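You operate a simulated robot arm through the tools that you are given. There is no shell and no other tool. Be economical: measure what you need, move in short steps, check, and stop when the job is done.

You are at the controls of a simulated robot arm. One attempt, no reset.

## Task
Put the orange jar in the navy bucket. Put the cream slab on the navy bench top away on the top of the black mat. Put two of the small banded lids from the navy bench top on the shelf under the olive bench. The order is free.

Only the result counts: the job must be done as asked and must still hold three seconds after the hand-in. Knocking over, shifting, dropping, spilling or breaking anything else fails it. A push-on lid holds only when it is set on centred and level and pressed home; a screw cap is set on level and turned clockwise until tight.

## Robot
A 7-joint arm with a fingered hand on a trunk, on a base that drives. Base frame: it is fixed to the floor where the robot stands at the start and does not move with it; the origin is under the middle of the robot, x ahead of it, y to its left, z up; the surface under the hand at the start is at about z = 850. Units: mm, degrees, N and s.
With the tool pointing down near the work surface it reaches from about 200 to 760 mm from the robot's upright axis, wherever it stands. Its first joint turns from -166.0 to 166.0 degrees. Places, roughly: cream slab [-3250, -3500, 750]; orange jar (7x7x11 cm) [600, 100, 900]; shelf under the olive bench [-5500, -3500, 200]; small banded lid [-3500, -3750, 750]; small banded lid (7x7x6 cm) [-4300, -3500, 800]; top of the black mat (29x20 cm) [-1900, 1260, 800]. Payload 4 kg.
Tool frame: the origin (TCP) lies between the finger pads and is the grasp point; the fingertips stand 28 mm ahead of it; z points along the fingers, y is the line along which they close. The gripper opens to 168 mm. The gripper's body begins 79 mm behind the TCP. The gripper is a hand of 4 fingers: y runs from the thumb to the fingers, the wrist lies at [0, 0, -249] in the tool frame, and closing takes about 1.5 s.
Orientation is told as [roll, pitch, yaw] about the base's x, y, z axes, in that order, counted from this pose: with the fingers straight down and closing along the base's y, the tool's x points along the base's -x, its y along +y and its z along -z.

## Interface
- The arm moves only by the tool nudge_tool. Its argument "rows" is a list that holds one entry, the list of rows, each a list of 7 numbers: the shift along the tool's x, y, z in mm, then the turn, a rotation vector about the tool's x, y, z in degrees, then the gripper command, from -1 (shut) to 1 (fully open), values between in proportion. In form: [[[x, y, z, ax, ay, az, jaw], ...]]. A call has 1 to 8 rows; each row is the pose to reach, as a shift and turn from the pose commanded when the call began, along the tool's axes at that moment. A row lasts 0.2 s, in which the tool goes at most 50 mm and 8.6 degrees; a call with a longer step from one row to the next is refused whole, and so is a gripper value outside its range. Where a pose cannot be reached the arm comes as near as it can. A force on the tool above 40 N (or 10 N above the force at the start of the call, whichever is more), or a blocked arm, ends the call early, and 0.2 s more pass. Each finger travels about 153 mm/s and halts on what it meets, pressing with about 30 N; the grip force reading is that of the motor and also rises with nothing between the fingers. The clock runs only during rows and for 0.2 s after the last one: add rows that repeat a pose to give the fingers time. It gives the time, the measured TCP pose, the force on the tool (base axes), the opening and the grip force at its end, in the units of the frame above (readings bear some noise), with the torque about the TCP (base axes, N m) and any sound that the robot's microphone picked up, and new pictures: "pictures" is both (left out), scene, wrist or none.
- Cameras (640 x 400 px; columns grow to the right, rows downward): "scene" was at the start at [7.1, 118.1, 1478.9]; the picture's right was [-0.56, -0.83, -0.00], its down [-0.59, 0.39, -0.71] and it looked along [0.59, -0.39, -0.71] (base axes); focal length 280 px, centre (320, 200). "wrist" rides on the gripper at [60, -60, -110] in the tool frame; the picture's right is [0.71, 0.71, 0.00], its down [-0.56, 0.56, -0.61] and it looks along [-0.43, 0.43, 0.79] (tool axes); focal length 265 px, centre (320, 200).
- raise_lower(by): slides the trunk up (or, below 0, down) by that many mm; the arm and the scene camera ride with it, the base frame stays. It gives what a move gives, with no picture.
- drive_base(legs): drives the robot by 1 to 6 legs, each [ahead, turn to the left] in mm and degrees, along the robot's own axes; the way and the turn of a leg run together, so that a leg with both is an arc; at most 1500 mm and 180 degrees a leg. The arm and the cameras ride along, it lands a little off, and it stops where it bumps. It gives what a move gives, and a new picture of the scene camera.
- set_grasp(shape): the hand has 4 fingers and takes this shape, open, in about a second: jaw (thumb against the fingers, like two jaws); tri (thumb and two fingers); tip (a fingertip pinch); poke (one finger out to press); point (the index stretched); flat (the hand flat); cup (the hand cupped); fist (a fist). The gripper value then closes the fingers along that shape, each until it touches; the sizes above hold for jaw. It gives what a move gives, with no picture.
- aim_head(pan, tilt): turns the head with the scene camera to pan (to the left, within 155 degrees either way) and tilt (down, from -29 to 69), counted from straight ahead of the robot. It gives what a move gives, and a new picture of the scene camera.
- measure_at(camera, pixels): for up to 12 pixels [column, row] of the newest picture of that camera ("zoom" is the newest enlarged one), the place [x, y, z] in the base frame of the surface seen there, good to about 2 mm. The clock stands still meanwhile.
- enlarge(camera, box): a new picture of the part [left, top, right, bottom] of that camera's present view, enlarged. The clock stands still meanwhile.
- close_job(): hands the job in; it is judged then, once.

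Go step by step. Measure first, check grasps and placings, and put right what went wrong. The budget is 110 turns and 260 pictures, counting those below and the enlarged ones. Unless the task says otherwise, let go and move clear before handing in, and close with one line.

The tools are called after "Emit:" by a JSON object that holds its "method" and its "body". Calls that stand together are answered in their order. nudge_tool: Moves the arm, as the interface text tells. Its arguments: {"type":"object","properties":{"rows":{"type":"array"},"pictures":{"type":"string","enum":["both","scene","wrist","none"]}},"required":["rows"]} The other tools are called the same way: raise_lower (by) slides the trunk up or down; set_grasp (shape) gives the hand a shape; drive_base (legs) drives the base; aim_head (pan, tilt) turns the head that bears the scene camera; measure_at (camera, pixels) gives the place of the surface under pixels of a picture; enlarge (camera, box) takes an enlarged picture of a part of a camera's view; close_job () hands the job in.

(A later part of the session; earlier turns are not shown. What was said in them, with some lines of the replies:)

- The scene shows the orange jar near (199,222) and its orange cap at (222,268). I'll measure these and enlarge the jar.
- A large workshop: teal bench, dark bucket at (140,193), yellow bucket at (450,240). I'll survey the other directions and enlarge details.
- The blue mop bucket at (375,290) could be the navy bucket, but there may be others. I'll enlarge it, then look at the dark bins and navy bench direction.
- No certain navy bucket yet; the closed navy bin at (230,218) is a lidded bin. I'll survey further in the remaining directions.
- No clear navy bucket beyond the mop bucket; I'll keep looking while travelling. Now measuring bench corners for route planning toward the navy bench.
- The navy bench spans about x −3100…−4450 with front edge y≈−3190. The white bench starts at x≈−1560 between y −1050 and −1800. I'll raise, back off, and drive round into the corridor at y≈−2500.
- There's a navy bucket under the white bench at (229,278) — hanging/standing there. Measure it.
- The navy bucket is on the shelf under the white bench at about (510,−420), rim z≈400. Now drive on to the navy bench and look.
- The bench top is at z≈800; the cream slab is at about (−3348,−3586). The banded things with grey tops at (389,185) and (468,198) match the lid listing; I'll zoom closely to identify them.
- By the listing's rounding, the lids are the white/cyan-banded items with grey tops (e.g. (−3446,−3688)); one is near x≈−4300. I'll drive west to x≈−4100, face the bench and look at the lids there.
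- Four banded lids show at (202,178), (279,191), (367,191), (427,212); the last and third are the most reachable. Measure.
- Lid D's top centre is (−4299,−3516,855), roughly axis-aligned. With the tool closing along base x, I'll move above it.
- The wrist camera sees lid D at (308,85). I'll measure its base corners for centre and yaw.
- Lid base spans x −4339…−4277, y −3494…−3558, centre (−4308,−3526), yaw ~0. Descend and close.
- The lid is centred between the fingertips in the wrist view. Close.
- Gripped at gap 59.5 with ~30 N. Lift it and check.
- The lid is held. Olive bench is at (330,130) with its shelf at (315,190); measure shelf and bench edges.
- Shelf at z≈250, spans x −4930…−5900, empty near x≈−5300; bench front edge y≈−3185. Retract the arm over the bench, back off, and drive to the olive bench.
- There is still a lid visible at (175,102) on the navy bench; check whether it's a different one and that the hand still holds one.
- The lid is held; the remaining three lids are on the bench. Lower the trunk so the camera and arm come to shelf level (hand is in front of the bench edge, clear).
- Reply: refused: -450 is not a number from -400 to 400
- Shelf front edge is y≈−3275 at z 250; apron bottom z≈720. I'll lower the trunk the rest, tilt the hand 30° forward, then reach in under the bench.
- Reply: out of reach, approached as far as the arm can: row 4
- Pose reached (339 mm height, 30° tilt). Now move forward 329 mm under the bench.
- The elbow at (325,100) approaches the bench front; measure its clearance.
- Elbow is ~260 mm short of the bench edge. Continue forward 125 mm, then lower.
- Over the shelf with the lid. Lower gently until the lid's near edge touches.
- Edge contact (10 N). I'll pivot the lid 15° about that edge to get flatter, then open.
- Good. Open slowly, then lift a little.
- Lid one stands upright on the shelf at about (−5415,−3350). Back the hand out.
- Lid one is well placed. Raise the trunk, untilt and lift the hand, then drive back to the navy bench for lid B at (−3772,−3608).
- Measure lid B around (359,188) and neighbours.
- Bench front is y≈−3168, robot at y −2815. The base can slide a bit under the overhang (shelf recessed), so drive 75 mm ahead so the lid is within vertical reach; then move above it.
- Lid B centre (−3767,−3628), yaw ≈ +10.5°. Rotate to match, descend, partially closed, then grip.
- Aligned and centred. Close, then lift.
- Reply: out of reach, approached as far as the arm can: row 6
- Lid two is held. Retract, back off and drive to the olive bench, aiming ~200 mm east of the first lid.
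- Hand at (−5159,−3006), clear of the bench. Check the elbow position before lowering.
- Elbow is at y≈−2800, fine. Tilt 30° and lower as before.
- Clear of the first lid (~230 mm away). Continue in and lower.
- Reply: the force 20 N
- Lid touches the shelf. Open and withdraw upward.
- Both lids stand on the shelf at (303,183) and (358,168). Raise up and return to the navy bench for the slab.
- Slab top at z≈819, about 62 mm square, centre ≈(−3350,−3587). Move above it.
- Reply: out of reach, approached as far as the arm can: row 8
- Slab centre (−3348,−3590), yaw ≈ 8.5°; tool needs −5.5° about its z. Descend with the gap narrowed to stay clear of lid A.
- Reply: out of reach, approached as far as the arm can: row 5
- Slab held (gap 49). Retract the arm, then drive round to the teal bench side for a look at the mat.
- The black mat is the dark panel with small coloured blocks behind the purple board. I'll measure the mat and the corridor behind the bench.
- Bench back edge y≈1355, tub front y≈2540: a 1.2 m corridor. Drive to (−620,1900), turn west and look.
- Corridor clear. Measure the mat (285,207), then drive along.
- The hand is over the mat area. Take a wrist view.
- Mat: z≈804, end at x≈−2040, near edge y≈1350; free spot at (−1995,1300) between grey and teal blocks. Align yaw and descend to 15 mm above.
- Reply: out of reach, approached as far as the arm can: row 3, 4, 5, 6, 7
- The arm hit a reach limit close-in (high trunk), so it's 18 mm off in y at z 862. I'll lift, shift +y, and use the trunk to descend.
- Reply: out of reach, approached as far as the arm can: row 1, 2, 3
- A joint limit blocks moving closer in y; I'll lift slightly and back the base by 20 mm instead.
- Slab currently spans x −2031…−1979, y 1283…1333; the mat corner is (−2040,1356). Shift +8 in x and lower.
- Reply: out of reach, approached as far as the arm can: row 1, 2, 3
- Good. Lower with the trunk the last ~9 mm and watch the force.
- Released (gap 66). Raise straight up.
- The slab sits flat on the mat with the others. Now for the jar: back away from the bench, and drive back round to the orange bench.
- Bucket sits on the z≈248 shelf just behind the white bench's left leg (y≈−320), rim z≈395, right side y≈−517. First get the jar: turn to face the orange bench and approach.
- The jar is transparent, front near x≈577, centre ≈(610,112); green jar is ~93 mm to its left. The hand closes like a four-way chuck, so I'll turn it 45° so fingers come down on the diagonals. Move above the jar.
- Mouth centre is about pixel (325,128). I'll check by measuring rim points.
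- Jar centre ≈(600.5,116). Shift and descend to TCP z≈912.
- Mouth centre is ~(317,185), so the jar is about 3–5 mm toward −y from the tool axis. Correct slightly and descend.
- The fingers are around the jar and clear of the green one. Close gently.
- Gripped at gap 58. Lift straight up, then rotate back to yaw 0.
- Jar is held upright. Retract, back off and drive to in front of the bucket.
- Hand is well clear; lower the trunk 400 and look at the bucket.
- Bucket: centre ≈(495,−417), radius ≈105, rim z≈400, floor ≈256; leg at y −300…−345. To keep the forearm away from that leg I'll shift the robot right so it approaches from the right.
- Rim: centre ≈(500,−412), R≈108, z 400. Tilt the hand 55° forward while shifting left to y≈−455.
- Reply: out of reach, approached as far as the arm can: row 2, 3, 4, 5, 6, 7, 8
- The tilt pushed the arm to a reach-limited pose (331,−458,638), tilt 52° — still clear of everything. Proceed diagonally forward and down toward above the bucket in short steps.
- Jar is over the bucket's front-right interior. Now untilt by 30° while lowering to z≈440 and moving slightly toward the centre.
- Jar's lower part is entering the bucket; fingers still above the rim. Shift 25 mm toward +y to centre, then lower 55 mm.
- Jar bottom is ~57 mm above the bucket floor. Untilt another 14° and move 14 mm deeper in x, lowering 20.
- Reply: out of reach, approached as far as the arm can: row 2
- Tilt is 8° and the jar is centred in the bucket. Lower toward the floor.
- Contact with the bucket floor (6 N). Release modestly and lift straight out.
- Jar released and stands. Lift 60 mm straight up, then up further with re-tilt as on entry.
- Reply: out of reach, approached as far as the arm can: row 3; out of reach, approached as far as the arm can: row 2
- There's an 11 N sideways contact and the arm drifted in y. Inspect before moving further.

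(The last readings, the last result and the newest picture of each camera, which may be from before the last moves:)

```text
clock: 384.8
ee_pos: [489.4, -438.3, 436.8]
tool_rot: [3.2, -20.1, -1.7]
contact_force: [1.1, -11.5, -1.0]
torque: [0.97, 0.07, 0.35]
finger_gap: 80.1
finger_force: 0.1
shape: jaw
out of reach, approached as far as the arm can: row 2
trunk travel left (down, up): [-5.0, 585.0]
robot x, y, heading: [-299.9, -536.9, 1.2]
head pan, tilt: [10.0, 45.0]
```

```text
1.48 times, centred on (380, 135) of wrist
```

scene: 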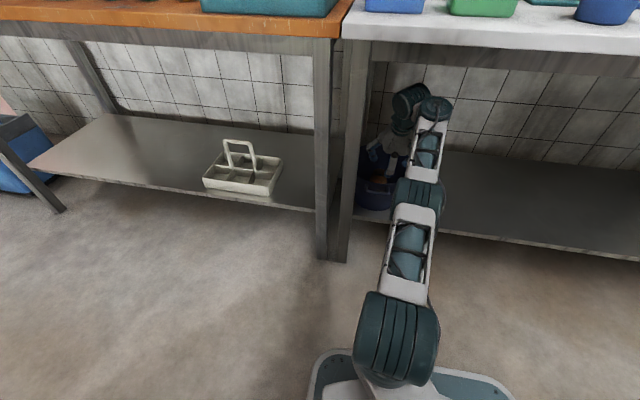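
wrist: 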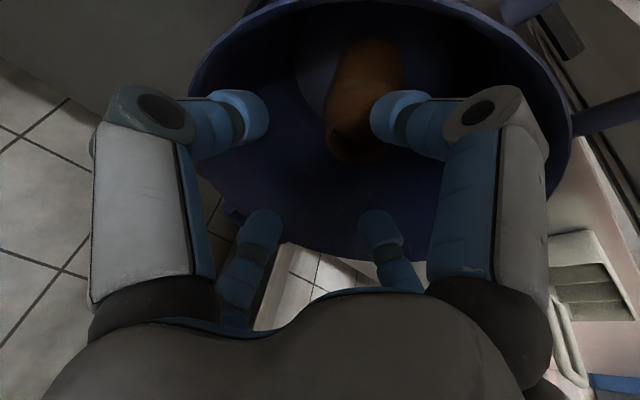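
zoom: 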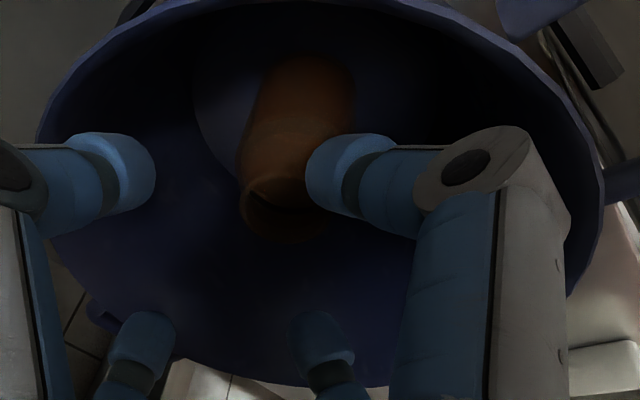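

Jar is inside the bucket and fingers look free. Take a still reading.

Emit:
{"method": "nudge_tool", "body": {"rows": [[[0, 0, 0, 0, 0, 0, -0.05]]], "pictures": "none"}}

Emit:
{"method": "measure_at", "body": {"camera": "scene", "pixels": [[383, 200], [396, 193], [360, 195], [365, 150], [390, 100], [405, 90], [345, 120], [352, 120], [378, 155]]}}

```text
clock: 385.2
ee_pos: [487.8, -425.9, 435.8]
tool_rot: [3.0, -20.1, -0.7]
contact_force: [-0.3, -0.3, -0.4]
torque: [0.02, 0.01, 0.0]
finger_gap: 79.4
finger_force: 0.0
shape: jaw
trunk travel left (down, up): [-5.0, 585.0]
robot x, y, heading: [-299.5, -534.8, 1.5]
head pan, tilt: [10.0, 45.0]
```

```text
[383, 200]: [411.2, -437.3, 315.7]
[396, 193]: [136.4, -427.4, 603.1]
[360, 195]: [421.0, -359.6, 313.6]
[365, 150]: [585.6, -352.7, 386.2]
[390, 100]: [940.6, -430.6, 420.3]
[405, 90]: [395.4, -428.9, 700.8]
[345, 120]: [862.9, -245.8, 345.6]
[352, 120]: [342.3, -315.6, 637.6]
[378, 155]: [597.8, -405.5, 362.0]
```

The force was transient; it's free now. Reverse the entry path: up, then tilt back.

Emit:
{"method": "nudge_tool", "body": {"rows": [[[-8, -8, -22, 0, 0, 0, -0.05], [-6, -14, -32, 0, -7.5, 0, -0.05], [-4, -20, -42, 0, -15, 0, -0.05], [-2, -25, -52, 0, -22.5, 0, -0.05], [0, -28, -62, 0, -30, 0, -0.05]]]}}

```text
clock: 386.4
ee_pos: [464.4, -456.9, 491.6]
tool_rot: [4.1, -51.9, -3.0]
contact_force: [-0.2, 0.1, 0.0]
torque: [0.03, -0.03, 0.0]
finger_gap: 79.8
finger_force: 0.1
shape: jaw
trunk travel left (down, up): [-5.0, 585.0]
robot x, y, heading: [-297.5, -533.3, 1.2]
head pan, tilt: [10.0, 45.0]
```

scene: 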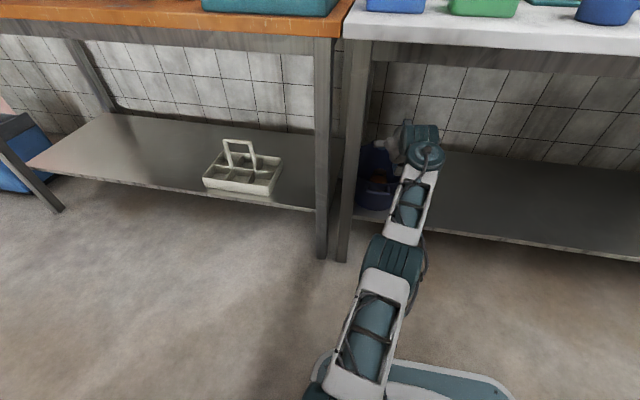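
wrist: 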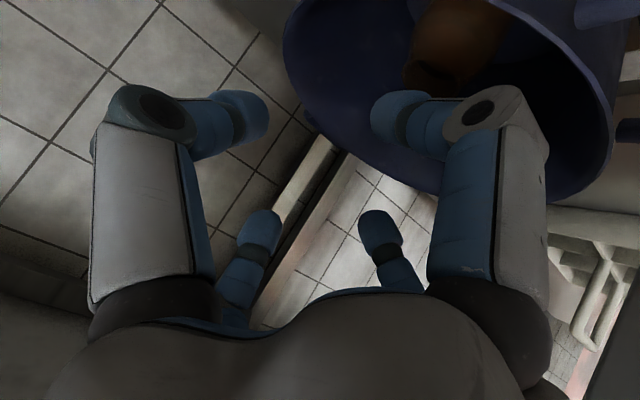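

Clear above the rim (lowest finger ≈434). Drive the base straight back and look into the bucket.

Emit:
{"method": "drive_base", "body": {"legs": [[-400, 0]]}}

Emit:
{"method": "raise_lower", "body": {"by": 400}}

Emit:
{"method": "aim_head", "body": {"pan": 0, "tilt": 35}}

Emit:
{"method": "enlarge", "body": {"camera": "scene", "box": [240, 130, 400, 260]}}

```text
clock: 388.9
ee_pos: [58.0, -461.1, 492.1]
tool_rot: [4.0, -51.8, -2.5]
contact_force: [-0.1, 0.1, 0.0]
torque: [0.0, 0.0, 0.02]
finger_gap: 79.8
finger_force: 0.1
shape: jaw
trunk travel left (down, up): [-5.0, 585.0]
robot x, y, heading: [-707.3, -545.8, 1.8]
head pan, tilt: [10.0, 45.0]
```

scene: 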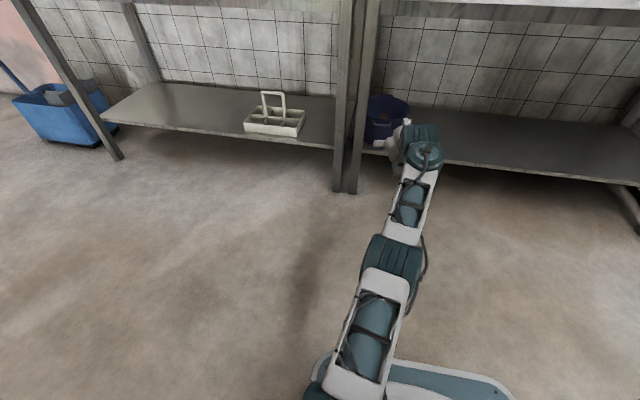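

```text
clock: 392.8
ee_pos: [57.1, -461.7, 891.9]
tool_rot: [4.1, -51.7, -2.6]
contact_force: [-0.3, -0.6, 0.5]
torque: [0.0, -0.02, 0.02]
finger_gap: 79.4
finger_force: 0.1
shape: jaw
trunk travel left (down, up): [-405.0, 185.0]
robot x, y, heading: [-709.2, -543.3, 1.8]
head pan, tilt: [10.0, 45.0]
```

```text
clock: 393.5
ee_pos: [57.8, -461.5, 891.2]
tool_rot: [4.1, -51.8, -2.5]
contact_force: [0.4, 0.1, -0.3]
torque: [-0.01, 0.02, -0.04]
finger_gap: 79.6
finger_force: 0.1
shape: jaw
trunk travel left (down, up): [-405.0, 185.0]
robot x, y, heading: [-708.7, -546.2, 1.7]
head pan, tilt: [0.0, 35.0]
```

scene: 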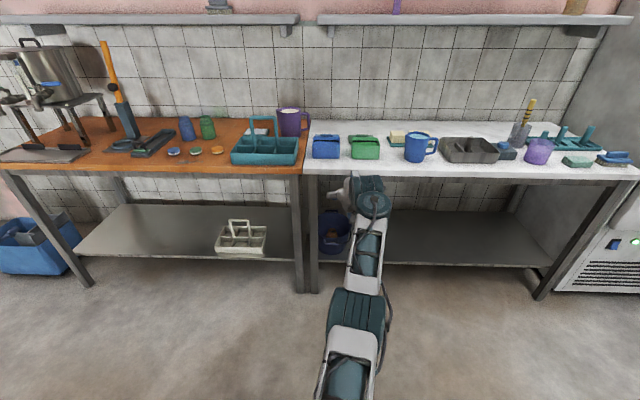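

```text
3.08 times, centred on (320, 195) of scene
```

zoom: 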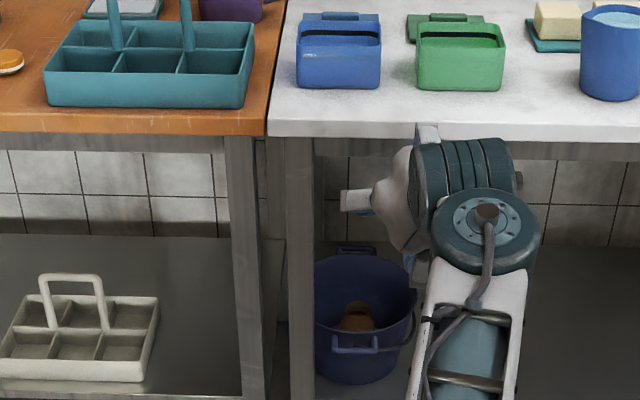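

The jar is visible standing inside the navy bucket (zoom (357,318)), the hand is clear, and the lids and slab were checked after I placed them. I'm handing in.

Emit:
{"method": "close_job", "body": {}}

```text
The job is handed in.
```

The job is handed in: the orange jar stands in the navy bucket, the cream slab lies on the black mat, and two banded lids are on the shelf under the olive bench.
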